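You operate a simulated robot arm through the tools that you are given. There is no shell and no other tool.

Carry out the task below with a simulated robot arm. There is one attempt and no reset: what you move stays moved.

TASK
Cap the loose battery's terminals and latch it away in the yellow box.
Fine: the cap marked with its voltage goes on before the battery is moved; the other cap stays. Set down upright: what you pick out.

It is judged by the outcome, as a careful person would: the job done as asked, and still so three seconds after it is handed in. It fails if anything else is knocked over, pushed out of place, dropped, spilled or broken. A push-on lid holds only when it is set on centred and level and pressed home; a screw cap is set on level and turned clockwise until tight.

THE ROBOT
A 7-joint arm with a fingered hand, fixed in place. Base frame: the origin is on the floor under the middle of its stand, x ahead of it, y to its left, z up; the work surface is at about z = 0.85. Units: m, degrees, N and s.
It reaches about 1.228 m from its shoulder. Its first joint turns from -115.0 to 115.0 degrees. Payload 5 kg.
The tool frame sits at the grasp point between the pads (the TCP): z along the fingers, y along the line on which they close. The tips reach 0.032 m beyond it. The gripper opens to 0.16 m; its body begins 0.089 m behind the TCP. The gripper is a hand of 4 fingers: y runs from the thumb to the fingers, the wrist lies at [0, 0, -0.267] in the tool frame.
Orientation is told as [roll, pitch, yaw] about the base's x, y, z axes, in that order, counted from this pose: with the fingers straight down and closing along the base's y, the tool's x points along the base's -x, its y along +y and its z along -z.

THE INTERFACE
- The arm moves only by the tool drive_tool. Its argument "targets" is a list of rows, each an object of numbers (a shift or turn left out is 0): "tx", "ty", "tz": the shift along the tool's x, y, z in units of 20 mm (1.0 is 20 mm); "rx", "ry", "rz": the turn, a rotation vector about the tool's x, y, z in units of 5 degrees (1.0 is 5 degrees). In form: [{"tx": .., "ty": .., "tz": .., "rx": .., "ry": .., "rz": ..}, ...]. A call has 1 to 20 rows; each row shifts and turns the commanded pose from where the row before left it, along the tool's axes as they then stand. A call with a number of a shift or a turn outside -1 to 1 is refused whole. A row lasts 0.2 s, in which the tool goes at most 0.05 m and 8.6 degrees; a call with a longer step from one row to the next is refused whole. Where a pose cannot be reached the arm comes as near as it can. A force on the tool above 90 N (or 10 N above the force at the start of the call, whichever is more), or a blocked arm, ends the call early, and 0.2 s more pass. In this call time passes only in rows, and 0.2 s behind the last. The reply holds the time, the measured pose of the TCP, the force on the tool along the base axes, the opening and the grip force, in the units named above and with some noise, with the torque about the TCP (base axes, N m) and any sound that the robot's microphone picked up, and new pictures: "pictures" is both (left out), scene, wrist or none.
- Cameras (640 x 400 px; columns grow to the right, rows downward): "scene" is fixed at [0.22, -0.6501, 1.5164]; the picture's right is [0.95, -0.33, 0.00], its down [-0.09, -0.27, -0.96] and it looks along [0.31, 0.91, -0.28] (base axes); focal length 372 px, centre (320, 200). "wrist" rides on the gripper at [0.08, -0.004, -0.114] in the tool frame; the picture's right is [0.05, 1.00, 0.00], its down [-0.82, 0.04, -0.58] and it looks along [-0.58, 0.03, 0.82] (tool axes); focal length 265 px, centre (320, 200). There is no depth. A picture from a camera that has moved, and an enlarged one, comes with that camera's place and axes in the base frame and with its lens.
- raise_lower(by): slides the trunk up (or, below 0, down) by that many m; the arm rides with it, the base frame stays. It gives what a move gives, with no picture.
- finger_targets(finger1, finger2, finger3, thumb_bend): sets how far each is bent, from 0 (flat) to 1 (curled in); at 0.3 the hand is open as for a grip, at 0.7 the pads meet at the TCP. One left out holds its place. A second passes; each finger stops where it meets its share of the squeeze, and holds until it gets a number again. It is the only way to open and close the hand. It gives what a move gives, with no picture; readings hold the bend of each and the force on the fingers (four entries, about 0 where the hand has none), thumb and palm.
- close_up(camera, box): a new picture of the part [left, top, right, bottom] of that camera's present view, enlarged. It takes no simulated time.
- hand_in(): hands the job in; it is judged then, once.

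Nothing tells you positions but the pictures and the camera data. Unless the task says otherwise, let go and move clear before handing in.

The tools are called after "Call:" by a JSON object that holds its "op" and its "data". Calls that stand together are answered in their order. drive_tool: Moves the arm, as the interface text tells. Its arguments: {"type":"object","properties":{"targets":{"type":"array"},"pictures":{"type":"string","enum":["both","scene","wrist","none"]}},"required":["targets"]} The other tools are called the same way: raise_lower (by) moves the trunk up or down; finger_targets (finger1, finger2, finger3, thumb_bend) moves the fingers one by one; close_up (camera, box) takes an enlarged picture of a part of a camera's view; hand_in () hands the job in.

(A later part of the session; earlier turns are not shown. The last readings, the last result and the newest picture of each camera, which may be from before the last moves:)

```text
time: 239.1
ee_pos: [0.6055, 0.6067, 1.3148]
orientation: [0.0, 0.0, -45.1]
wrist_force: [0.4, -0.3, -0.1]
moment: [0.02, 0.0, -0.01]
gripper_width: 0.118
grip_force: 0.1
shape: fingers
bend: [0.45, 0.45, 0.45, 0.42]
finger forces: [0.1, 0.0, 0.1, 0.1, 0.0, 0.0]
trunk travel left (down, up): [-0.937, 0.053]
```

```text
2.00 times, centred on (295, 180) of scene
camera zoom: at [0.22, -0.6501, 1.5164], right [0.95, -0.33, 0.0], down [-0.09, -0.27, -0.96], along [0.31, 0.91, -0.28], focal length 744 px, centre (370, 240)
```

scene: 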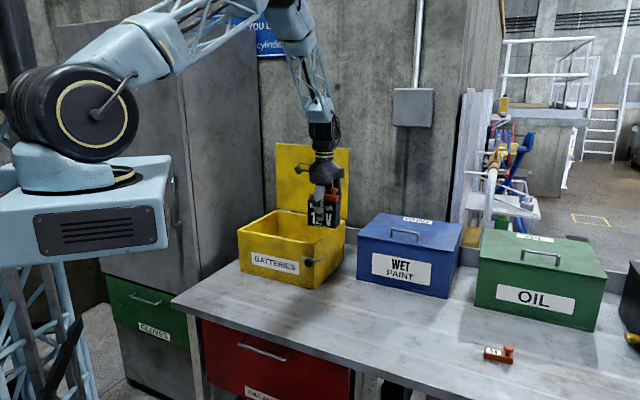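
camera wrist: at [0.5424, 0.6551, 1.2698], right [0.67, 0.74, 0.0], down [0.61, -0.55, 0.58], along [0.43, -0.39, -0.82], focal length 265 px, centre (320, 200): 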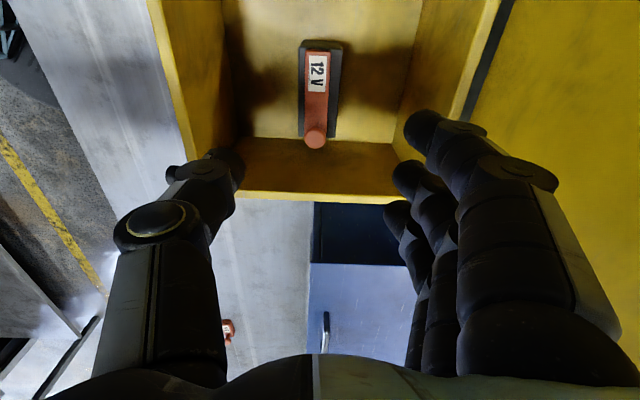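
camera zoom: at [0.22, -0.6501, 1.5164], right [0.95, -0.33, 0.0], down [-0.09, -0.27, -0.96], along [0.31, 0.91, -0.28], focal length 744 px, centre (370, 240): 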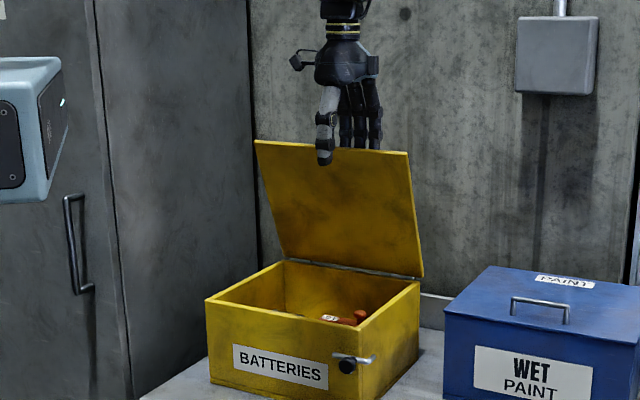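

The lid holds at about 73°. I'll go up and over to the handle behind it, with the thumb narrow enough to slip between lid and handle.

Call:
{"op": "drive_tool", "data": {"targets": [{"tz": -0.8}, {"tz": -0.8}, {"tz": -0.8}, {"tx": 1}, {"tx": 1}, {"tx": 1}], "pictures": "none"}}

Call:
{"op": "finger_targets", "data": {"finger1": 0.5, "finger2": 0.5, "finger3": 0.5, "thumb_bend": 0.67}}

Call:
{"op": "drive_tool", "data": {"targets": [{"ty": 1}, {"ty": 1}, {"ty": 1}, {"ty": 1}, {"ty": 0.95}], "pictures": "none"}}

Call:
{"op": "close_up", "data": {"camera": "wrist", "box": [140, 40, 560, 300]}}

Call:
{"op": "close_up", "data": {"camera": "scene", "box": [220, 60, 370, 280]}}

```text
time: 240.5
ee_pos: [0.5617, 0.6485, 1.3645]
orientation: [0.0, -0.1, -45.0]
wrist_force: [0.1, 2.3, -0.4]
moment: [-0.04, 0.02, -0.07]
gripper_width: 0.118
grip_force: 0.0
shape: fingers
bend: [0.45, 0.45, 0.45, 0.42]
finger forces: [0.1, 0.1, 0.0, 0.1, 0.1, 0.1]
trunk travel left (down, up): [-0.937, 0.053]
```

```text
time: 241.5
ee_pos: [0.5625, 0.6472, 1.3639]
orientation: [0.0, 0.0, -44.9]
wrist_force: [0.4, 0.8, -0.1]
moment: [-0.01, 0.01, 0.01]
gripper_width: 0.0604
grip_force: 0.0
shape: fingers
bend: [0.5, 0.5, 0.5, 0.67]
finger forces: [0.1, 0.0, 0.0, 0.1, 0.0, 0.0]
trunk travel left (down, up): [-0.937, 0.053]
```

```text
time: 242.7
ee_pos: [0.6331, 0.7188, 1.3614]
orientation: [0.0, 0.0, -44.9]
wrist_force: [0.5, 0.8, 0.6]
moment: [-0.03, 0.04, -0.01]
gripper_width: 0.0605
grip_force: 0.1
shape: fingers
bend: [0.5, 0.5, 0.5, 0.67]
finger forces: [0.0, 0.0, 0.1, 0.1, 0.1, 0.0]
trunk travel left (down, up): [-0.937, 0.053]
```

```text
1.52 times, centred on (350, 170) of wrist
camera zoom: at [0.5757, 0.7726, 1.4756], right [0.67, 0.74, 0.0], down [0.61, -0.55, 0.58], along [0.43, -0.39, -0.82], focal length 404 px, centre (274, 246)
```

zoom: 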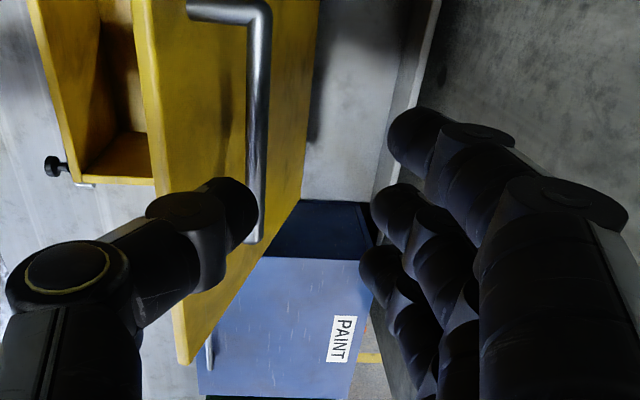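

```text
1.82 times, centred on (295, 170) of scene
camera zoom: at [0.22, -0.6501, 1.5164], right [0.95, -0.33, 0.0], down [-0.09, -0.27, -0.96], along [0.31, 0.91, -0.28], focal length 676 px, centre (366, 254)
```

zoom: 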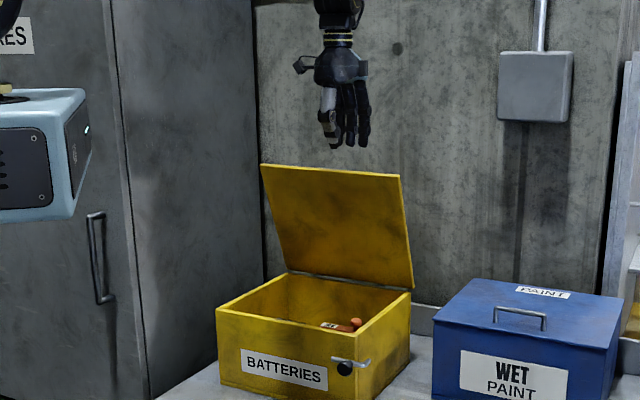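

Call:
{"op": "drive_tool", "data": {"targets": [{"ty": -0.4}, {"tz": 1}, {"tz": 1}, {"tz": 0.7}, {"tz": 0.4}], "pictures": "none"}}

Call:
{"op": "close_up", "data": {"camera": "wrist", "box": [140, 40, 560, 300]}}

Call:
{"op": "close_up", "data": {"camera": "scene", "box": [220, 60, 370, 280]}}

```text
time: 243.9
ee_pos: [0.6279, 0.7117, 1.3016]
orientation: [-0.1, 0.0, -45.0]
wrist_force: [-0.1, -0.2, -0.3]
moment: [0.0, 0.01, -0.02]
gripper_width: 0.0605
grip_force: 0.1
shape: fingers
bend: [0.5, 0.5, 0.5, 0.67]
finger forces: [0.0, 0.0, 0.1, 0.0, 0.0, 0.0]
trunk travel left (down, up): [-0.937, 0.053]
```

```text
1.52 times, centred on (350, 170) of wrist
camera zoom: at [0.5683, 0.7662, 1.4145], right [0.67, 0.74, 0.0], down [0.61, -0.55, 0.58], along [0.43, -0.39, -0.82], focal length 404 px, centre (274, 246)
```

zoom: 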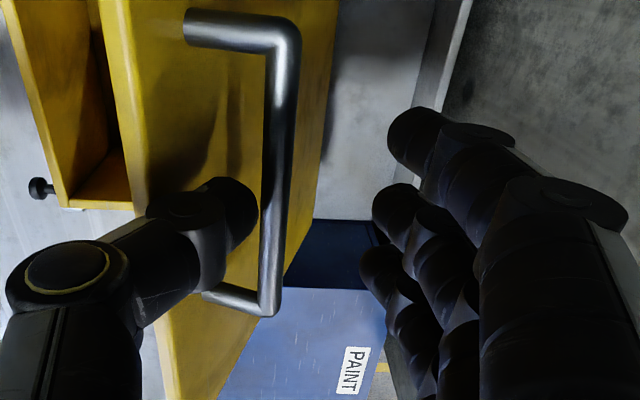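

```text
1.82 times, centred on (295, 170) of scene
camera zoom: at [0.22, -0.6501, 1.5164], right [0.95, -0.33, 0.0], down [-0.09, -0.27, -0.96], along [0.31, 0.91, -0.28], focal length 676 px, centre (366, 254)
```

zoom: 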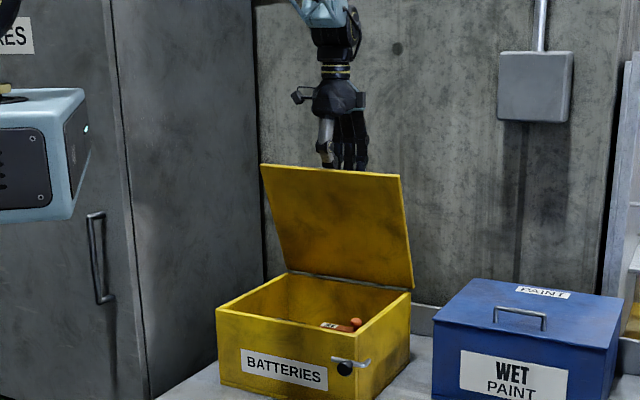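

The thumb is between lid and handle, fingers behind. I'll close the grip.

Call:
{"op": "finger_targets", "data": {"finger1": 0.66, "finger2": 0.66, "finger3": 0.66, "thumb_bend": 0.71}}

Call:
{"op": "finger_targets", "data": {"finger1": 0.77, "finger2": 0.77, "finger3": 0.77, "thumb_bend": 0.77}}

Call:
{"op": "close_up", "data": {"camera": "wrist", "box": [140, 40, 560, 300]}}

Call:
{"op": "close_up", "data": {"camera": "scene", "box": [220, 60, 370, 280]}}

```text
time: 244.9
ee_pos: [0.6278, 0.7126, 1.3002]
orientation: [0.0, 0.0, -45.0]
wrist_force: [-0.5, -0.5, 0.1]
moment: [0.01, 0.02, -0.02]
gripper_width: 0.0278
grip_force: 0.1
shape: fingers
bend: [0.66, 0.66, 0.66, 0.71]
finger forces: [0.0, 0.0, 0.0, 0.1, 0.1, 0.0]
trunk travel left (down, up): [-0.937, 0.053]
```

```text
time: 245.9
ee_pos: [0.6278, 0.7126, 1.3021]
orientation: [0.0, -0.1, -45.0]
wrist_force: [-2.0, -1.2, 1.4]
moment: [-0.05, 0.06, -0.05]
gripper_width: 0.0159
grip_force: 0.0
shape: fingers
bend: [0.77, 0.72, 0.77, 0.75]
finger forces: [0.0, 0.0, 0.0, 0.0, 0.0, 0.0]
trunk travel left (down, up): [-0.937, 0.053]
```

```text
1.52 times, centred on (350, 170) of wrist
camera zoom: at [0.5682, 0.7658, 1.415], right [0.67, 0.74, 0.0], down [0.61, -0.55, 0.58], along [0.43, -0.39, -0.82], focal length 404 px, centre (274, 246)
```

zoom: 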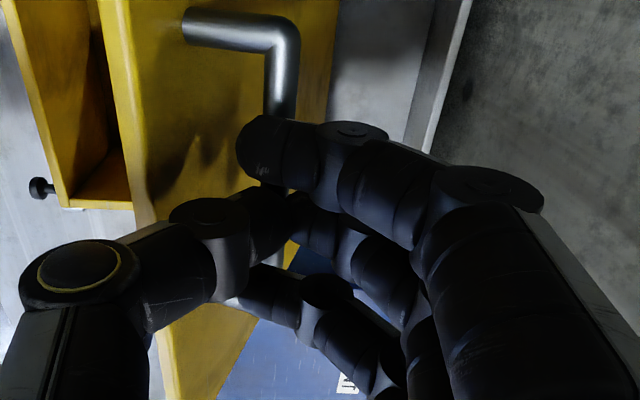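

```text
1.82 times, centred on (295, 170) of scene
camera zoom: at [0.22, -0.6501, 1.5164], right [0.95, -0.33, 0.0], down [-0.09, -0.27, -0.96], along [0.31, 0.91, -0.28], focal length 676 px, centre (366, 254)
```

zoom: 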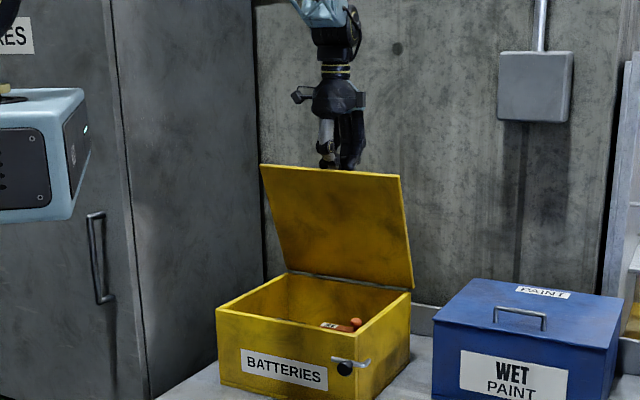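

The fingers closed above the bar because the hand is high here. I'll reopen and form a loose cage (fingers behind the bar, thumb in front), guide the lid down to about 60°, then take a full grip lower down.

Call:
{"op": "finger_targets", "data": {"finger1": 0.52, "finger2": 0.52, "finger3": 0.52, "thumb_bend": 0.72}}

Call:
{"op": "finger_targets", "data": {"finger1": 0.63, "finger2": 0.63, "finger3": 0.63, "thumb_bend": 0.72}}

Call:
{"op": "close_up", "data": {"camera": "wrist", "box": [140, 40, 560, 300]}}

```text
time: 246.9
ee_pos: [0.6251, 0.7115, 1.3033]
orientation: [0.1, 0.0, -45.0]
wrist_force: [-2.2, -1.9, 24.1]
moment: [0.12, -0.16, 0.0]
gripper_width: 0.0237
grip_force: 12.2
shape: fingers
bend: [0.77, 0.52, 0.77, 0.72]
finger forces: [11.6, 0.1, 11.6, 0.1, 1.2, 0.0]
trunk travel left (down, up): [-0.937, 0.053]
```

```text
time: 247.9
ee_pos: [0.6259, 0.7115, 1.302]
orientation: [0.2, 0.0, -44.9]
wrist_force: [-3.2, -3.3, 16.4]
moment: [-0.04, 0.03, 0.0]
gripper_width: 0.0189
grip_force: 8.5
shape: fingers
bend: [0.74, 0.63, 0.74, 0.72]
finger forces: [8.5, 0.1, 8.5, 0.0, 0.1, 0.0]
trunk travel left (down, up): [-0.937, 0.053]
```

```text
1.52 times, centred on (350, 170) of wrist
camera zoom: at [0.5673, 0.7647, 1.4163], right [0.67, 0.74, 0.0], down [0.61, -0.55, 0.58], along [0.43, -0.39, -0.82], focal length 404 px, centre (274, 246)
```

zoom: 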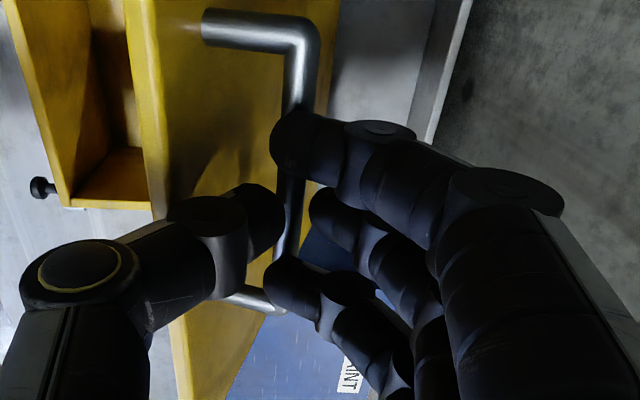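

Two fingertips are resting on top of the bar. I'll raise a little, open them, and come back down behind the bar.

Call:
{"op": "drive_tool", "data": {"targets": [{"tz": -0.4}, {"tz": -0.4}, {"tz": -0.3}], "pictures": "none"}}

Call:
{"op": "finger_targets", "data": {"finger1": 0.56, "finger2": 0.56, "finger3": 0.56, "thumb_bend": 0.7}}

Call:
{"op": "close_up", "data": {"camera": "wrist", "box": [140, 40, 560, 300]}}

Call:
{"op": "close_up", "data": {"camera": "scene", "box": [220, 60, 370, 280]}}

```text
time: 248.7
ee_pos: [0.6284, 0.713, 1.3229]
orientation: [0.0, 0.0, -45.0]
wrist_force: [0.1, 0.9, 0.0]
moment: [0.02, 0.02, 0.01]
gripper_width: 0.0297
grip_force: 0.0
shape: fingers
bend: [0.63, 0.63, 0.63, 0.72]
finger forces: [0.1, 0.1, 0.1, 0.1, 0.0, 0.0]
trunk travel left (down, up): [-0.937, 0.053]
```

```text
time: 249.7
ee_pos: [0.6286, 0.712, 1.3237]
orientation: [-0.1, 0.0, -45.0]
wrist_force: [-0.7, -0.5, 0.4]
moment: [0.0, -0.01, -0.02]
gripper_width: 0.0436
grip_force: 0.0
shape: fingers
bend: [0.56, 0.56, 0.56, 0.7]
finger forces: [0.0, 0.0, 0.1, 0.0, 0.0, 0.0]
trunk travel left (down, up): [-0.937, 0.053]
```

```text
1.52 times, centred on (350, 170) of wrist
camera zoom: at [0.5695, 0.7665, 1.4369], right [0.67, 0.74, 0.0], down [0.61, -0.55, 0.58], along [0.43, -0.39, -0.82], focal length 404 px, centre (274, 246)
```

zoom: 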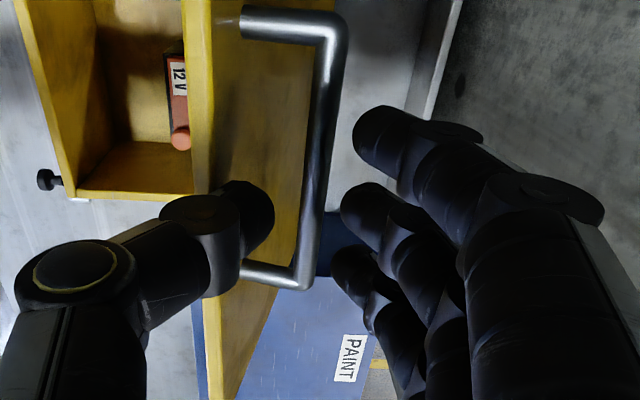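

```text
1.82 times, centred on (295, 170) of scene
camera zoom: at [0.22, -0.6501, 1.5164], right [0.95, -0.33, 0.0], down [-0.09, -0.27, -0.96], along [0.31, 0.91, -0.28], focal length 676 px, centre (366, 254)
```

zoom: 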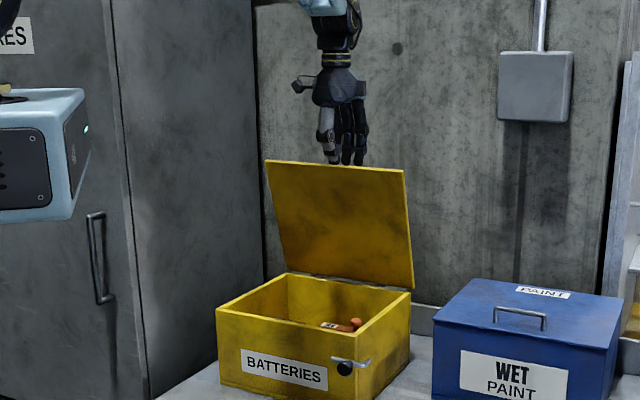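

Call:
{"op": "drive_tool", "data": {"targets": [{"ty": 0.5}], "pictures": "none"}}

Call:
{"op": "finger_targets", "data": {"finger1": 0.59, "finger2": 0.59, "finger3": 0.59, "thumb_bend": 0.72}}

Call:
{"op": "drive_tool", "data": {"targets": [{"tz": 0.4}, {"tz": 0.4}, {"tz": 0.3}], "pictures": "none"}}

Call:
{"op": "close_up", "data": {"camera": "wrist", "box": [140, 40, 560, 300]}}

```text
time: 250.1
ee_pos: [0.6357, 0.7201, 1.322]
orientation: [0.0, -0.1, -45.0]
wrist_force: [0.3, 1.1, -0.1]
moment: [0.02, 0.02, -0.01]
gripper_width: 0.044
grip_force: 0.1
shape: fingers
bend: [0.56, 0.56, 0.56, 0.7]
finger forces: [0.0, 0.0, 0.0, 0.0, 0.1, 0.0]
trunk travel left (down, up): [-0.937, 0.053]
```

```text
time: 251.1
ee_pos: [0.6341, 0.7194, 1.3222]
orientation: [0.1, -0.1, -45.0]
wrist_force: [0.6, 0.4, -0.3]
moment: [0.02, -0.04, -0.01]
gripper_width: 0.0367
grip_force: 0.0
shape: fingers
bend: [0.59, 0.59, 0.59, 0.72]
finger forces: [0.0, 0.1, 0.0, 0.0, 0.0, 0.0]
trunk travel left (down, up): [-0.937, 0.053]
```

```text
time: 251.9
ee_pos: [0.6359, 0.7197, 1.3021]
orientation: [0.0, 0.0, -45.0]
wrist_force: [0.8, 0.1, 1.1]
moment: [-0.05, 0.03, -0.03]
gripper_width: 0.0368
grip_force: 0.2
shape: fingers
bend: [0.59, 0.59, 0.59, 0.72]
finger forces: [0.0, 0.0, 0.0, 0.0, 0.1, 0.1]
trunk travel left (down, up): [-0.937, 0.053]
```

```text
1.52 times, centred on (350, 170) of wrist
camera zoom: at [0.5763, 0.7728, 1.4158], right [0.67, 0.74, 0.0], down [0.61, -0.55, 0.58], along [0.43, -0.39, -0.82], focal length 404 px, centre (274, 246)
```

zoom: 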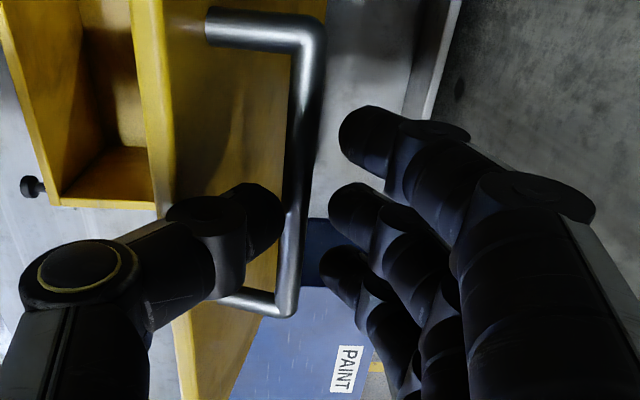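

The bar is caged between thumb and fingers. Guiding the lid forward and down now.

Call:
{"op": "drive_tool", "data": {"targets": [{"ty": -0.45, "tz": 0.02}, {"ty": -0.5, "tz": 0.05}, {"ty": -0.5, "tz": 0.08}, {"ty": -0.5, "tz": 0.1}, {"ty": -0.5, "tz": 0.13}], "pictures": "none"}}

Call:
{"op": "close_up", "data": {"camera": "wrist", "box": [140, 40, 560, 300]}}

Call:
{"op": "close_up", "data": {"camera": "scene", "box": [220, 60, 370, 280]}}

```text
time: 253.1
ee_pos: [0.6003, 0.6838, 1.2936]
orientation: [0.1, 0.0, -45.0]
wrist_force: [0.5, 0.7, -0.4]
moment: [0.01, 0.0, 0.04]
gripper_width: 0.0367
grip_force: 0.1
shape: fingers
bend: [0.59, 0.59, 0.59, 0.72]
finger forces: [0.1, 0.0, 0.1, 0.1, 0.1, 0.0]
trunk travel left (down, up): [-0.937, 0.053]
```

```text
1.52 times, centred on (350, 170) of wrist
camera zoom: at [0.5411, 0.7365, 1.408], right [0.67, 0.74, 0.0], down [0.61, -0.55, 0.58], along [0.43, -0.39, -0.82], focal length 404 px, centre (274, 246)
```

zoom: 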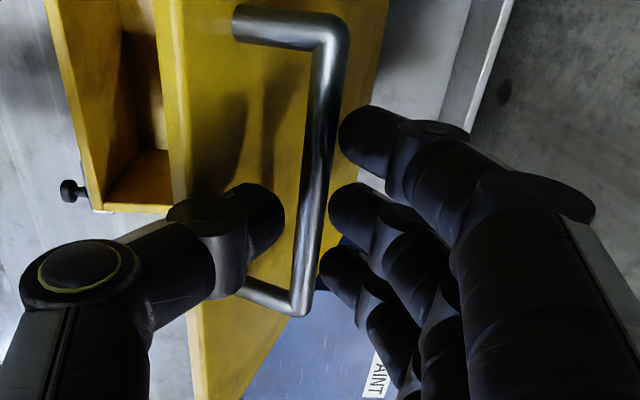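

```text
1.82 times, centred on (295, 170) of scene
camera zoom: at [0.22, -0.6501, 1.5164], right [0.95, -0.33, 0.0], down [-0.09, -0.27, -0.96], along [0.31, 0.91, -0.28], focal length 676 px, centre (366, 254)
```

zoom: 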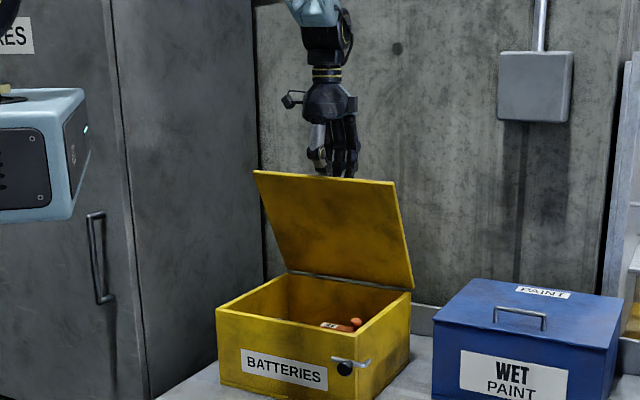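

The lid is following at about 66°. I'll centre the bar in the hand, lower 1 cm and take the full grip.

Call:
{"op": "drive_tool", "data": {"targets": [{"ty": 0.4}, {"ty": 0.35, "tz": 0.2}, {"tz": 0.3}], "pictures": "none"}}

Call:
{"op": "finger_targets", "data": {"finger1": 0.68, "finger2": 0.68, "finger3": 0.68, "thumb_bend": 0.74}}

Call:
{"op": "close_up", "data": {"camera": "wrist", "box": [140, 40, 560, 300]}}

```text
time: 253.9
ee_pos: [0.6093, 0.6942, 1.2868]
orientation: [0.2, 0.0, -45.0]
wrist_force: [-4.5, -5.1, 19.4]
moment: [-0.07, 0.09, 0.02]
gripper_width: 0.0349
grip_force: 8.5
shape: fingers
bend: [0.59, 0.59, 0.59, 0.75]
finger forces: [0.0, 0.1, 0.0, 0.0, 16.5, 0.0]
trunk travel left (down, up): [-0.937, 0.053]
```

```text
time: 254.9
ee_pos: [0.6095, 0.6941, 1.2854]
orientation: [0.1, 0.0, -45.0]
wrist_force: [-3.2, -3.4, 16.3]
moment: [0.01, 0.05, 0.0]
gripper_width: 0.0272
grip_force: 18.5
shape: fingers
bend: [0.64, 0.64, 0.64, 0.77]
finger forces: [4.0, 4.0, 4.1, 0.1, 24.9, 0.0]
trunk travel left (down, up): [-0.937, 0.053]
```

```text
1.52 times, centred on (350, 170) of wrist
camera zoom: at [0.5504, 0.7471, 1.3993], right [0.67, 0.74, 0.0], down [0.61, -0.55, 0.58], along [0.43, -0.39, -0.82], focal length 404 px, centre (274, 246)
```

zoom: 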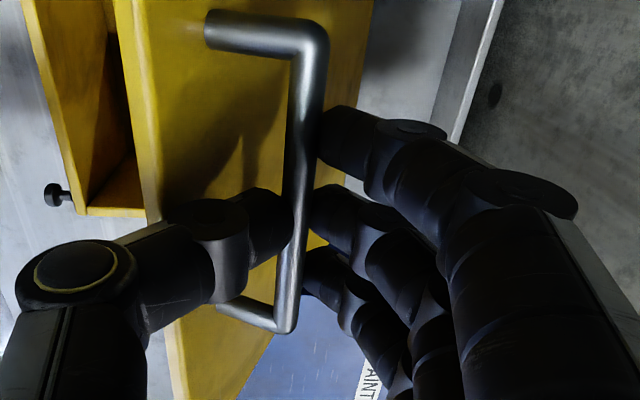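

Call:
{"op": "finger_targets", "data": {"finger1": 0.78, "finger2": 0.78, "finger3": 0.78, "thumb_bend": 0.78}}

Call:
{"op": "drive_tool", "data": {"targets": [{"ty": -0.4, "tz": 0.1}, {"ty": -0.517, "tz": 0.152}, {"ty": -0.51, "tz": 0.174}, {"ty": -0.502, "tz": 0.196}], "pictures": "none"}}

Call:
{"op": "close_up", "data": {"camera": "wrist", "box": [140, 40, 560, 300]}}

Call:
{"op": "close_up", "data": {"camera": "scene", "box": [220, 80, 370, 300]}}

```text
time: 255.9
ee_pos: [0.6101, 0.6946, 1.2839]
orientation: [0.0, 0.0, -45.0]
wrist_force: [-4.4, -3.1, 10.4]
moment: [-0.05, 0.08, -0.02]
gripper_width: 0.0268
grip_force: 31.2
shape: fingers
bend: [0.65, 0.65, 0.65, 0.78]
finger forces: [8.7, 8.7, 8.8, 0.0, 36.5, 0.0]
trunk travel left (down, up): [-0.937, 0.053]
```

```text
time: 256.9
ee_pos: [0.5831, 0.6675, 1.2717]
orientation: [-0.1, 0.0, -44.9]
wrist_force: [-3.9, -2.7, 6.9]
moment: [-0.08, 0.15, 0.02]
gripper_width: 0.027
grip_force: 27.4
shape: fingers
bend: [0.65, 0.65, 0.65, 0.77]
finger forces: [7.6, 7.7, 7.7, 0.1, 32.6, 0.0]
trunk travel left (down, up): [-0.937, 0.053]
```

```text
1.52 times, centred on (350, 170) of wrist
camera zoom: at [0.524, 0.7208, 1.3858], right [0.67, 0.74, 0.0], down [0.61, -0.55, 0.58], along [0.43, -0.39, -0.82], focal length 404 px, centre (274, 246)
```

zoom: 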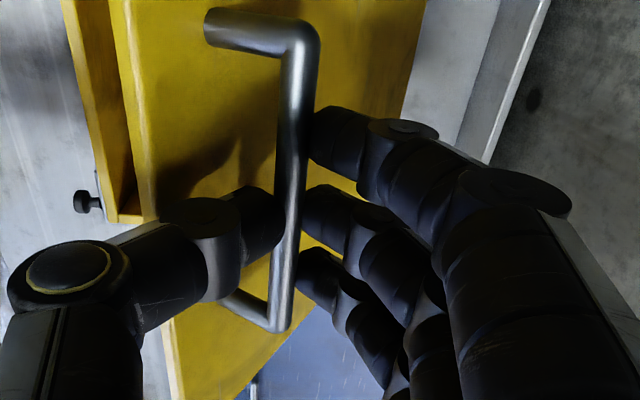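

```text
1.82 times, centred on (295, 190) of scene
camera zoom: at [0.22, -0.6501, 1.5164], right [0.95, -0.33, 0.0], down [-0.09, -0.27, -0.96], along [0.31, 0.91, -0.28], focal length 676 px, centre (366, 218)
```

zoom: 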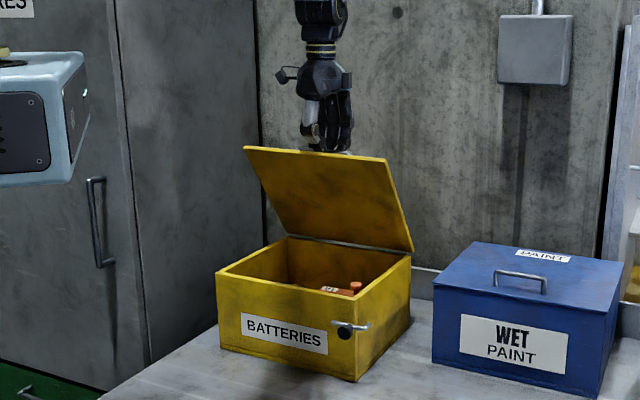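

The grip is good and the lid is at about 58°. Continuing down the arc.

Call:
{"op": "drive_tool", "data": {"targets": [{"ty": -0.492, "tz": 0.218}, {"ty": -0.483, "tz": 0.239}, {"ty": -0.472, "tz": 0.26}, {"ty": -0.46, "tz": 0.28}, {"ty": -0.447, "tz": 0.3}, {"ty": -0.434, "tz": 0.319}, {"ty": -0.419, "tz": 0.338}, {"ty": -0.404, "tz": 0.356}], "pictures": "none"}}

Call:
{"op": "close_up", "data": {"camera": "scene", "box": [220, 100, 370, 300]}}

Call:
{"op": "close_up", "data": {"camera": "wrist", "box": [140, 40, 560, 300]}}

```text
time: 258.7
ee_pos: [0.5329, 0.6159, 1.2241]
orientation: [-0.1, 0.0, -45.0]
wrist_force: [0.9, -1.9, -1.1]
moment: [-0.04, 0.0, 0.01]
gripper_width: 0.0267
grip_force: 20.3
shape: fingers
bend: [0.66, 0.66, 0.66, 0.74]
finger forces: [6.6, 6.6, 6.6, 0.1, 21.1, 0.0]
trunk travel left (down, up): [-0.937, 0.053]
```

```text
2.00 times, centred on (295, 200) of scene
camera zoom: at [0.22, -0.6501, 1.5164], right [0.95, -0.33, 0.0], down [-0.09, -0.27, -0.96], along [0.31, 0.91, -0.28], focal length 744 px, centre (370, 200)
```

zoom: 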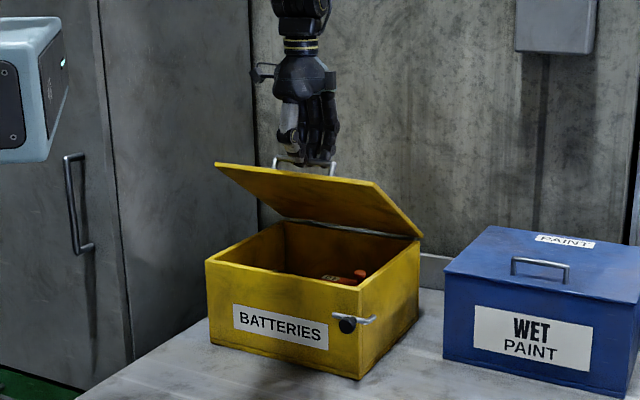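

```text
1.52 times, centred on (350, 170) of wrist
camera zoom: at [0.4737, 0.6705, 1.3382], right [0.67, 0.74, 0.0], down [0.61, -0.55, 0.58], along [0.43, -0.39, -0.82], focal length 404 px, centre (274, 246)
```

zoom: 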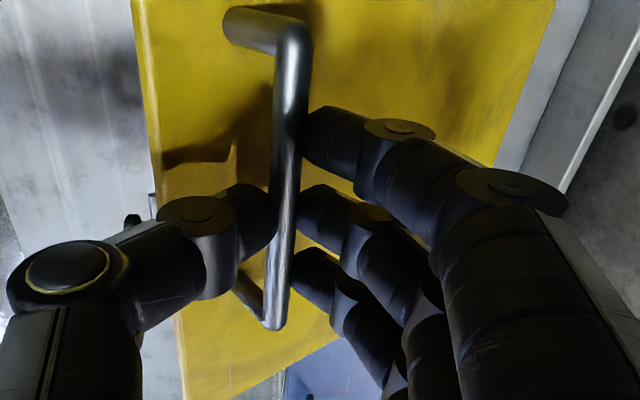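

Call:
{"op": "drive_tool", "data": {"targets": [{"ty": -0.388, "tz": 0.373}, {"ty": -0.375, "tz": 0.39}, {"ty": -0.355, "tz": 0.405}, {"ty": -0.335, "tz": 0.42}, {"ty": -0.315, "tz": 0.43}, {"ty": -0.3, "tz": 0.45}, {"ty": -0.28, "tz": 0.46}, {"ty": -0.255, "tz": 0.475}], "pictures": "none"}}

Call:
{"op": "close_up", "data": {"camera": "scene", "box": [220, 100, 370, 300]}}

```text
time: 260.5
ee_pos: [0.4964, 0.5825, 1.1553]
orientation: [-0.1, 0.0, -45.0]
wrist_force: [11.4, 5.5, -6.2]
moment: [0.17, -0.31, -0.06]
gripper_width: 0.0268
grip_force: 17.0
shape: fingers
bend: [0.67, 0.67, 0.67, 0.73]
finger forces: [7.9, 8.0, 7.9, 0.0, 10.0, 0.1]
trunk travel left (down, up): [-0.937, 0.053]
```

```text
2.00 times, centred on (295, 200) of scene
camera zoom: at [0.22, -0.6501, 1.5164], right [0.95, -0.33, 0.0], down [-0.09, -0.27, -0.96], along [0.31, 0.91, -0.28], focal length 744 px, centre (370, 200)
```

zoom: 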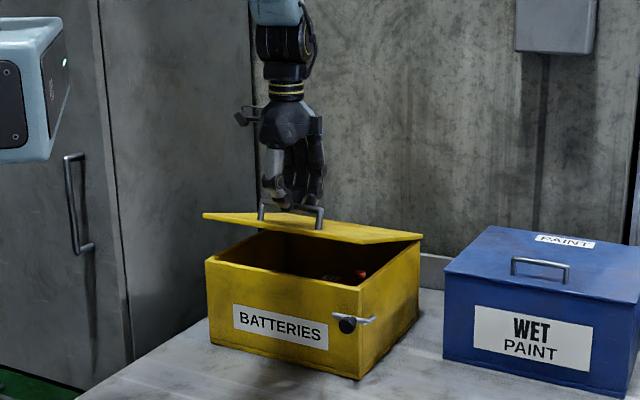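

Call:
{"op": "drive_tool", "data": {"targets": [{"ty": -0.12, "tz": 0.48}, {"ty": -0.13, "tz": 0.49}, {"ty": -0.12, "tz": 0.5}, {"ty": -0.11, "tz": 0.5}, {"ty": -0.1, "tz": 0.45}, {"ty": -0.08, "tz": 0.35}], "pictures": "none"}}

Call:
{"op": "close_up", "data": {"camera": "scene", "box": [220, 140, 370, 300]}}

```text
time: 261.9
ee_pos: [0.4851, 0.5699, 1.1009]
orientation: [0.0, -0.1, -45.0]
wrist_force: [1.7, -5.5, -0.2]
moment: [-0.11, -0.09, -0.02]
gripper_width: 0.0266
grip_force: 17.8
shape: fingers
bend: [0.68, 0.68, 0.68, 0.72]
finger forces: [5.7, 5.8, 5.6, 0.0, 18.0, 0.0]
trunk travel left (down, up): [-0.937, 0.053]
```

```text
2.50 times, centred on (295, 220) of scene
camera zoom: at [0.22, -0.6501, 1.5164], right [0.95, -0.33, 0.0], down [-0.09, -0.27, -0.96], along [0.31, 0.91, -0.28], focal length 929 px, centre (382, 150)
```

zoom: 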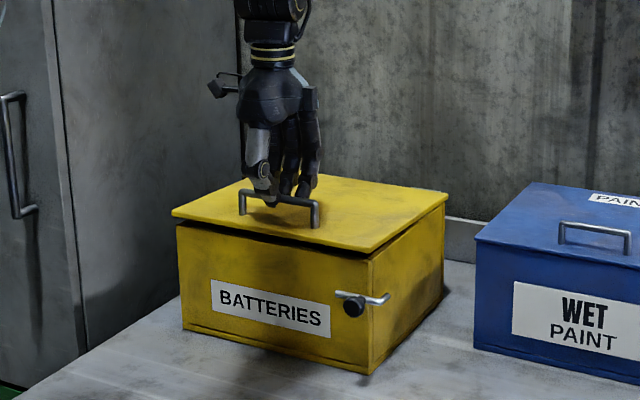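

Nearly closed. I'll lower the last bit gently until it seats.

Call:
{"op": "drive_tool", "data": {"targets": [{"ty": -0.04, "tz": 0.25}, {"ty": -0.03, "tz": 0.25}, {"ty": -0.02, "tz": 0.2}, {"tz": 0.1}], "pictures": "none"}}

Call:
{"op": "close_up", "data": {"camera": "scene", "box": [230, 170, 350, 290]}}

```text
time: 262.9
ee_pos: [0.4829, 0.5706, 1.0881]
orientation: [0.1, 0.0, -45.0]
wrist_force: [0.4, -7.9, 25.3]
moment: [-0.16, -0.02, -0.01]
gripper_width: 0.0266
grip_force: 26.3
shape: fingers
bend: [0.69, 0.69, 0.69, 0.72]
finger forces: [7.6, 7.6, 7.7, 0.0, 30.0, 0.0]
trunk travel left (down, up): [-0.937, 0.053]
```

```text
3.33 times, centred on (290, 230) of scene
camera zoom: at [0.22, -0.6501, 1.5164], right [0.95, -0.33, 0.0], down [-0.09, -0.27, -0.96], along [0.31, 0.91, -0.28], focal length 1239 px, centre (420, 100)
```

zoom: 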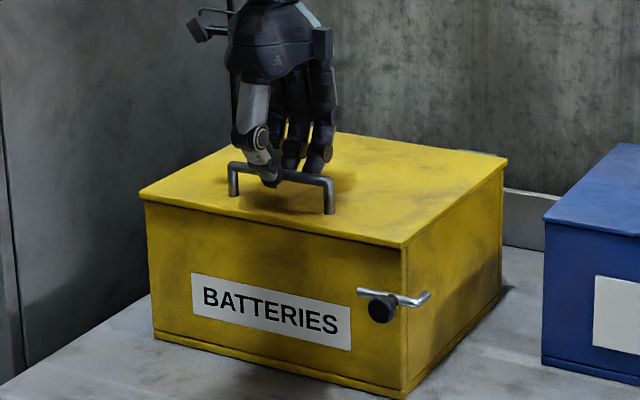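

The lid is closed flush. I'll ease off and release the handle.

Call:
{"op": "drive_tool", "data": {"targets": [{"tz": -0.12}, {"tz": -0.08}], "pictures": "none"}}

Call:
{"op": "finger_targets", "data": {"finger1": 0.6, "finger2": 0.6, "finger3": 0.6, "thumb_bend": 0.6}}

Call:
{"op": "finger_targets", "data": {"finger1": 0.5, "finger2": 0.5, "finger3": 0.5, "thumb_bend": 0.5}}

Call:
{"op": "drive_tool", "data": {"targets": [{"tz": -0.4}, {"tz": -0.8}, {"tz": -1}, {"tz": -1}, {"tz": -1}, {"tz": -1}], "pictures": "scene"}}

Call:
{"op": "close_up", "data": {"camera": "scene", "box": [230, 170, 350, 290]}}

```text
time: 263.5
ee_pos: [0.4845, 0.569, 1.0894]
orientation: [0.0, 0.0, -45.0]
wrist_force: [4.1, -1.7, 8.6]
moment: [-0.03, -0.13, -0.01]
gripper_width: 0.0268
grip_force: 21.2
shape: fingers
bend: [0.69, 0.69, 0.69, 0.72]
finger forces: [7.4, 7.4, 7.2, 0.0, 20.2, 0.0]
trunk travel left (down, up): [-0.937, 0.053]
```

```text
time: 264.5
ee_pos: [0.4832, 0.5701, 1.0902]
orientation: [0.0, 0.0, -45.0]
wrist_force: [0.8, -0.1, 0.2]
moment: [-0.04, 0.0, -0.02]
gripper_width: 0.0528
grip_force: 0.0
shape: fingers
bend: [0.6, 0.6, 0.6, 0.6]
finger forces: [0.0, 0.0, 0.0, 0.0, 0.1, 0.1]
trunk travel left (down, up): [-0.937, 0.053]
```

```text
time: 265.5
ee_pos: [0.4833, 0.5695, 1.089]
orientation: [-0.1, 0.0, -45.0]
wrist_force: [-0.1, 0.0, 0.8]
moment: [-0.02, -0.02, 0.0]
gripper_width: 0.0901
grip_force: 0.1
shape: fingers
bend: [0.5, 0.5, 0.5, 0.5]
finger forces: [0.0, 0.1, 0.1, 0.0, 0.0, 0.1]
trunk travel left (down, up): [-0.937, 0.053]
```

```text
time: 266.9
ee_pos: [0.4836, 0.5684, 1.1947]
orientation: [-0.1, 0.0, -45.0]
wrist_force: [-0.3, -0.8, 0.0]
moment: [0.01, -0.03, -0.01]
gripper_width: 0.0904
grip_force: 0.0
shape: fingers
bend: [0.5, 0.5, 0.5, 0.5]
finger forces: [0.0, 0.0, 0.0, 0.0, 0.0, 0.0]
trunk travel left (down, up): [-0.937, 0.053]
```

scene: 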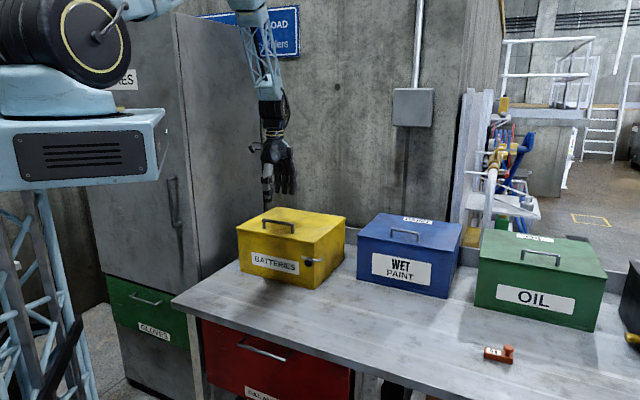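

```text
3.33 times, centred on (290, 230) of scene
camera zoom: at [0.22, -0.6501, 1.5164], right [0.95, -0.33, 0.0], down [-0.09, -0.27, -0.96], along [0.31, 0.91, -0.28], focal length 1239 px, centre (420, 100)
```

zoom: 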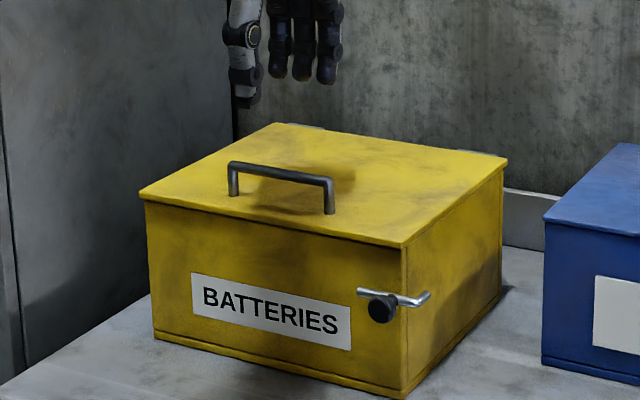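

The lid is closed and the box hasn't moved. Now I'll re-latch: turn the hand back to face the latch, as I did when opening.

Call:
{"op": "drive_tool", "data": {"targets": [{"rz": -1}, {"rz": -1}, {"rz": -1}, {"rz": -1}, {"rz": -1}, {"rz": -1}, {"rz": -1}, {"rz": -1}, {"rz": -1}, {"rz": -1}, {"rz": -1}, {"rz": -1}, {"rz": -1}, {"rz": -1}, {"rz": -1}, {"rz": -1}, {"rz": -1}, {"rz": -1}], "pictures": "none"}}

Call:
{"op": "finger_targets", "data": {"finger1": 0.2, "finger2": 0.5, "finger3": 1.0, "thumb_bend": 0.5}}

Call:
{"op": "drive_tool", "data": {"targets": [{"tx": 0.91, "ty": -0.896}, {"tx": 0.91, "ty": -0.896}, {"tx": 0.91, "ty": -0.896}, {"tx": 0.91, "ty": -0.896}, {"tx": 0.91, "ty": -0.896}, {"tx": 0.91, "ty": -0.896}, {"tx": 0.91, "ty": -0.896}, {"tx": 0.91, "ty": -0.896}, {"tx": 0.91, "ty": -0.896}, {"ry": -1}, {"ry": -1}, {"ry": -1}, {"ry": -1}, {"ry": -1}, {"ry": -1}, {"ry": -1}, {"ry": -1}, {"ry": -1}], "pictures": "none"}}

Call:
{"op": "drive_tool", "data": {"targets": [{"tx": 0.785, "ty": 0.037, "tz": 0.995}, {"tx": 0.785, "ty": 0.037, "tz": 0.995}, {"tx": 0.785, "ty": 0.037, "tz": 0.995}, {"tx": 0.785, "ty": 0.037, "tz": 0.995}, {"tx": 0.785, "ty": 0.037, "tz": 0.8}]}}

Call:
{"op": "close_up", "data": {"camera": "wrist", "box": [200, 60, 440, 260]}}

```text
time: 270.7
ee_pos: [0.4829, 0.5707, 1.1947]
orientation: [0.0, 0.0, 45.2]
wrist_force: [0.2, -0.2, -0.1]
moment: [-0.01, 0.0, -0.02]
gripper_width: 0.0902
grip_force: 0.0
shape: fingers
bend: [0.5, 0.5, 0.5, 0.5]
finger forces: [0.0, 0.0, 0.1, 0.0, 0.0, 0.0]
trunk travel left (down, up): [-0.937, 0.053]
```

```text
time: 271.7
ee_pos: [0.4845, 0.5688, 1.1938]
orientation: [0.1, 0.1, 45.0]
wrist_force: [-0.1, -0.5, 0.1]
moment: [0.01, 0.0, -0.01]
gripper_width: 0.1432
grip_force: 0.0
shape: fingers
bend: [0.2, 0.5, 1.0, 0.5]
finger forces: [0.1, 0.0, 0.0, 0.1, 0.1, 0.1]
trunk travel left (down, up): [-0.937, 0.053]
```

```text
time: 275.5
ee_pos: [0.4823, 0.3401, 1.194]
orientation: [0.0, -45.0, 45.0]
wrist_force: [0.7, 0.3, -0.2]
moment: [-0.04, 0.03, 0.02]
gripper_width: 0.1431
grip_force: 0.1
shape: fingers
bend: [0.2, 0.5, 1.0, 0.5]
finger forces: [0.1, 0.0, 0.1, 0.0, 0.0, 0.1]
trunk travel left (down, up): [-0.937, 0.053]
```

```text
time: 276.7
ee_pos: [0.4883, 0.3521, 1.0704]
orientation: [-0.1, -45.0, 45.0]
wrist_force: [-0.5, 0.5, -0.7]
moment: [0.02, -0.01, -0.01]
gripper_width: 0.1434
grip_force: 0.1
shape: fingers
bend: [0.2, 0.5, 1.0, 0.5]
finger forces: [0.0, 0.0, 0.0, 0.0, 0.1, 0.0]
trunk travel left (down, up): [-0.937, 0.053]
camera wrist: at [0.3951, 0.2516, 1.0939], right [-0.73, 0.68, -0.04], down [0.09, 0.15, 0.98], along [0.68, 0.72, -0.17], focal length 265 px, centre (320, 200)
```

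scene: 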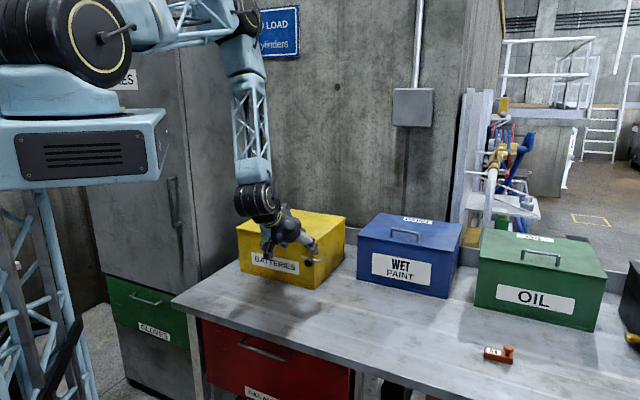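
wrist: 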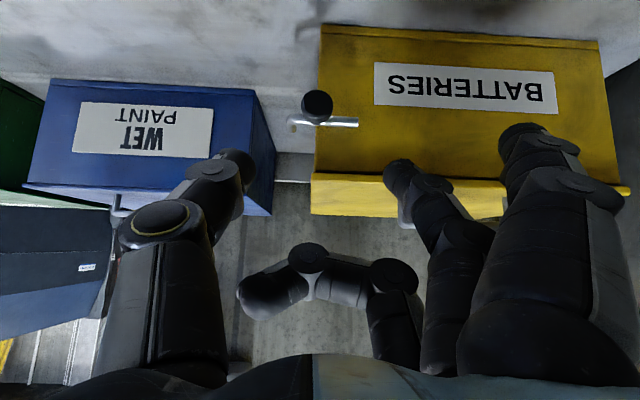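

```text
2.00 times, centred on (320, 160) of wrist
camera zoom: at [0.3951, 0.2516, 1.0939], right [-0.73, 0.68, -0.04], down [0.09, 0.15, 0.98], along [0.68, 0.72, -0.17], focal length 531 px, centre (320, 280)
```

zoom: 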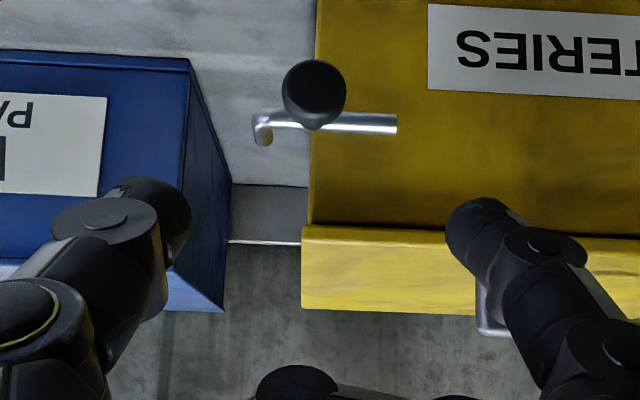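

The latch lies horizontal with its knob at (0.544, 0.403, 0.976) and pivot at z 0.977. I'll advance and straddle the knob.

Call:
{"op": "drive_tool", "data": {"targets": [{"tx": 0.34, "ty": -0.08}, {"tx": 0.33, "ty": -0.085}, {"tz": 0.9}, {"tz": 0.9}, {"tz": 0.9}, {"tz": 0.9}, {"tz": 0.7}, {"tz": 0.4}], "pictures": "none"}}

Call:
{"op": "close_up", "data": {"camera": "wrist", "box": [200, 80, 440, 280]}}

```text
time: 278.5
ee_pos: [0.5313, 0.3887, 0.9933]
orientation: [0.0, -44.9, 44.9]
wrist_force: [-0.2, -0.8, 0.0]
moment: [0.01, -0.01, 0.01]
gripper_width: 0.1433
grip_force: 0.0
shape: fingers
bend: [0.2, 0.5, 1.0, 0.5]
finger forces: [0.1, 0.0, 0.0, 0.0, 0.1, 0.0]
trunk travel left (down, up): [-0.937, 0.053]
```

```text
2.00 times, centred on (320, 180) of wrist
camera zoom: at [0.4382, 0.2882, 1.0168], right [-0.73, 0.68, -0.04], down [0.09, 0.15, 0.98], along [0.68, 0.72, -0.17], focal length 531 px, centre (320, 240)
```

zoom: 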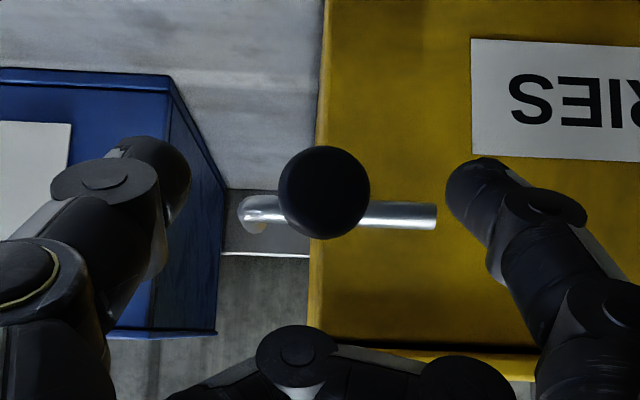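

Call:
{"op": "finger_targets", "data": {"finger2": 0.65, "thumb_bend": 0.65}}

Call:
{"op": "finger_targets", "data": {"finger2": 0.76, "thumb_bend": 0.76}}

Call:
{"op": "close_up", "data": {"camera": "wrist", "box": [200, 80, 440, 280]}}

```text
time: 279.5
ee_pos: [0.5309, 0.3888, 0.9938]
orientation: [0.0, -45.0, 45.0]
wrist_force: [-0.6, 0.9, -1.0]
moment: [-0.01, 0.0, 0.04]
gripper_width: 0.1156
grip_force: 1.6
shape: fingers
bend: [0.2, 0.63, 1.0, 0.65]
finger forces: [0.1, 1.9, 0.0, 0.1, 0.8, 0.0]
trunk travel left (down, up): [-0.937, 0.053]
```

```text
time: 280.5
ee_pos: [0.5314, 0.3888, 0.9929]
orientation: [0.0, -45.0, 45.0]
wrist_force: [9.3, -3.3, -0.1]
moment: [-0.02, -0.13, -0.08]
gripper_width: 0.1117
grip_force: 12.6
shape: fingers
bend: [0.2, 0.65, 1.0, 0.68]
finger forces: [0.0, 8.7, 0.0, 0.1, 16.5, 0.0]
trunk travel left (down, up): [-0.937, 0.053]
```

```text
2.00 times, centred on (320, 180) of wrist
camera zoom: at [0.4391, 0.2879, 1.017], right [-0.73, 0.68, -0.04], down [0.09, 0.15, 0.98], along [0.68, 0.72, -0.17], focal length 531 px, centre (320, 240)
```

zoom: 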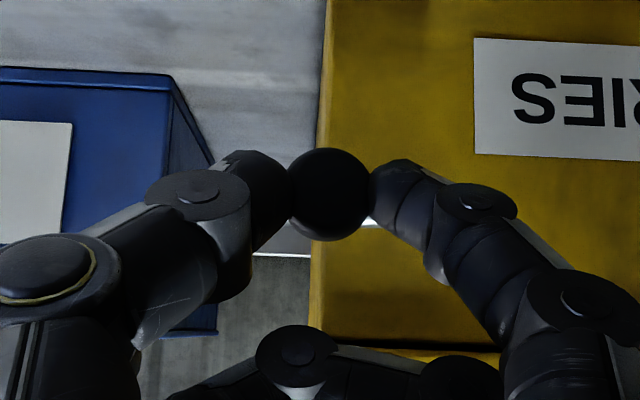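

Knob gripped. I'll lift it along its arc back toward vertical, in stages.

Call:
{"op": "drive_tool", "data": {"targets": [{"ty": 0.03, "tx": -0.24, "tz": -0.24}, {"ty": 0.085, "tx": -0.23, "tz": -0.23}, {"ty": 0.14, "tx": -0.212, "tz": -0.212}], "pictures": "none"}}

Call:
{"op": "close_up", "data": {"camera": "wrist", "box": [200, 80, 440, 280]}}

```text
time: 281.3
ee_pos: [0.5296, 0.3922, 1.0142]
orientation: [0.0, -44.9, 45.0]
wrist_force: [12.1, -5.3, 2.9]
moment: [-0.16, -0.32, -0.11]
gripper_width: 0.1118
grip_force: 12.5
shape: fingers
bend: [0.2, 0.65, 1.0, 0.68]
finger forces: [0.0, 6.2, 0.1, 0.0, 18.9, 0.0]
trunk travel left (down, up): [-0.937, 0.053]
```

```text
2.00 times, centred on (320, 180) of wrist
camera zoom: at [0.4353, 0.2914, 1.0377], right [-0.73, 0.68, -0.04], down [0.09, 0.15, 0.98], along [0.68, 0.72, -0.17], focal length 531 px, centre (320, 240)
```

zoom: 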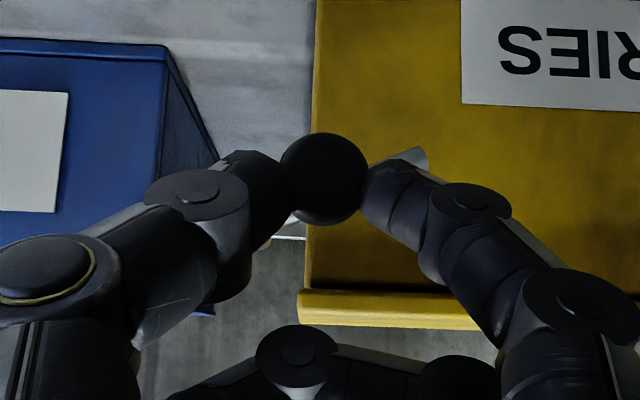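

Call:
{"op": "drive_tool", "data": {"targets": [{"ty": 0.19, "tx": -0.191, "tz": -0.191}, {"ty": 0.235, "tx": -0.166, "tz": -0.166}, {"ty": 0.27, "tx": -0.134, "tz": -0.134}], "pictures": "none"}}

Call:
{"op": "close_up", "data": {"camera": "wrist", "box": [200, 80, 440, 280]}}

```text
time: 282.1
ee_pos: [0.5196, 0.4018, 1.0289]
orientation: [0.0, -45.0, 45.0]
wrist_force: [16.6, -14.7, 18.3]
moment: [-0.29, -0.81, -0.33]
gripper_width: 0.1151
grip_force: 17.1
shape: fingers
bend: [0.2, 0.68, 1.0, 0.68]
finger forces: [0.0, 3.0, 0.1, 0.1, 30.9, 0.0]
trunk travel left (down, up): [-0.937, 0.053]
```

```text
2.00 times, centred on (320, 180) of wrist
camera zoom: at [0.4258, 0.3003, 1.0524], right [-0.73, 0.68, -0.04], down [0.09, 0.15, 0.99], along [0.68, 0.72, -0.17], focal length 531 px, centre (320, 240)
```

zoom: 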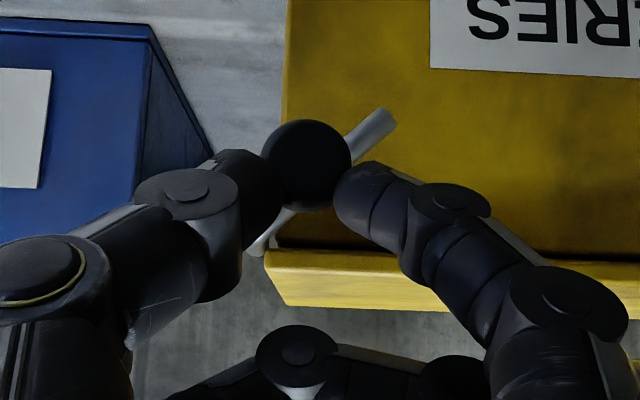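

The thumb tip is pressing on the rod behind the knob. I'll draw the hand back a few mm so only the knob is held.

Call:
{"op": "drive_tool", "data": {"targets": [{"tz": -0.15}, {"tz": -0.15}], "pictures": "none"}}

Call:
{"op": "close_up", "data": {"camera": "wrist", "box": [200, 80, 440, 280]}}

Call:
{"op": "close_up", "data": {"camera": "scene", "box": [260, 220, 350, 290]}}

```text
time: 282.7
ee_pos: [0.5135, 0.3973, 1.0314]
orientation: [0.0, -44.9, 45.0]
wrist_force: [10.4, -10.0, 14.1]
moment: [-0.13, -0.47, -0.27]
gripper_width: 0.1121
grip_force: 10.9
shape: fingers
bend: [0.2, 0.69, 1.0, 0.69]
finger forces: [0.0, 3.6, 0.0, 0.1, 17.7, 0.1]
trunk travel left (down, up): [-0.937, 0.053]
```

```text
2.00 times, centred on (320, 180) of wrist
camera zoom: at [0.4209, 0.2974, 1.0554], right [-0.73, 0.68, -0.04], down [0.09, 0.15, 0.98], along [0.68, 0.72, -0.17], focal length 531 px, centre (320, 240)
```

zoom: 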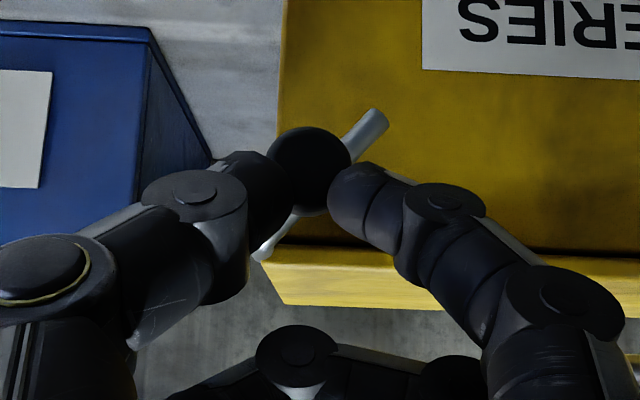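

```text
5.71 times, centred on (305, 255) of scene
camera zoom: at [0.22, -0.6501, 1.5164], right [0.95, -0.33, 0.0], down [-0.09, -0.27, -0.96], along [0.31, 0.91, -0.28], focal length 2124 px, centre (406, -114)
```

zoom: 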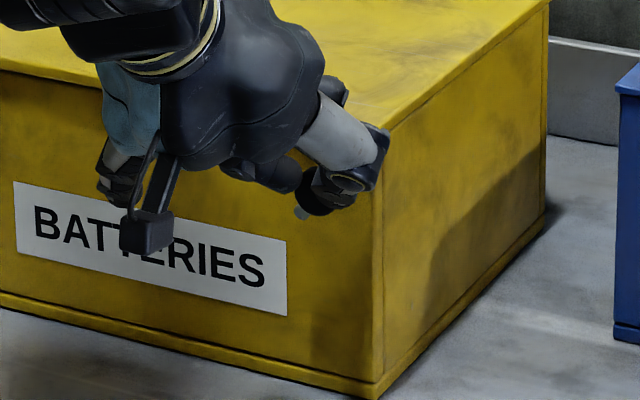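

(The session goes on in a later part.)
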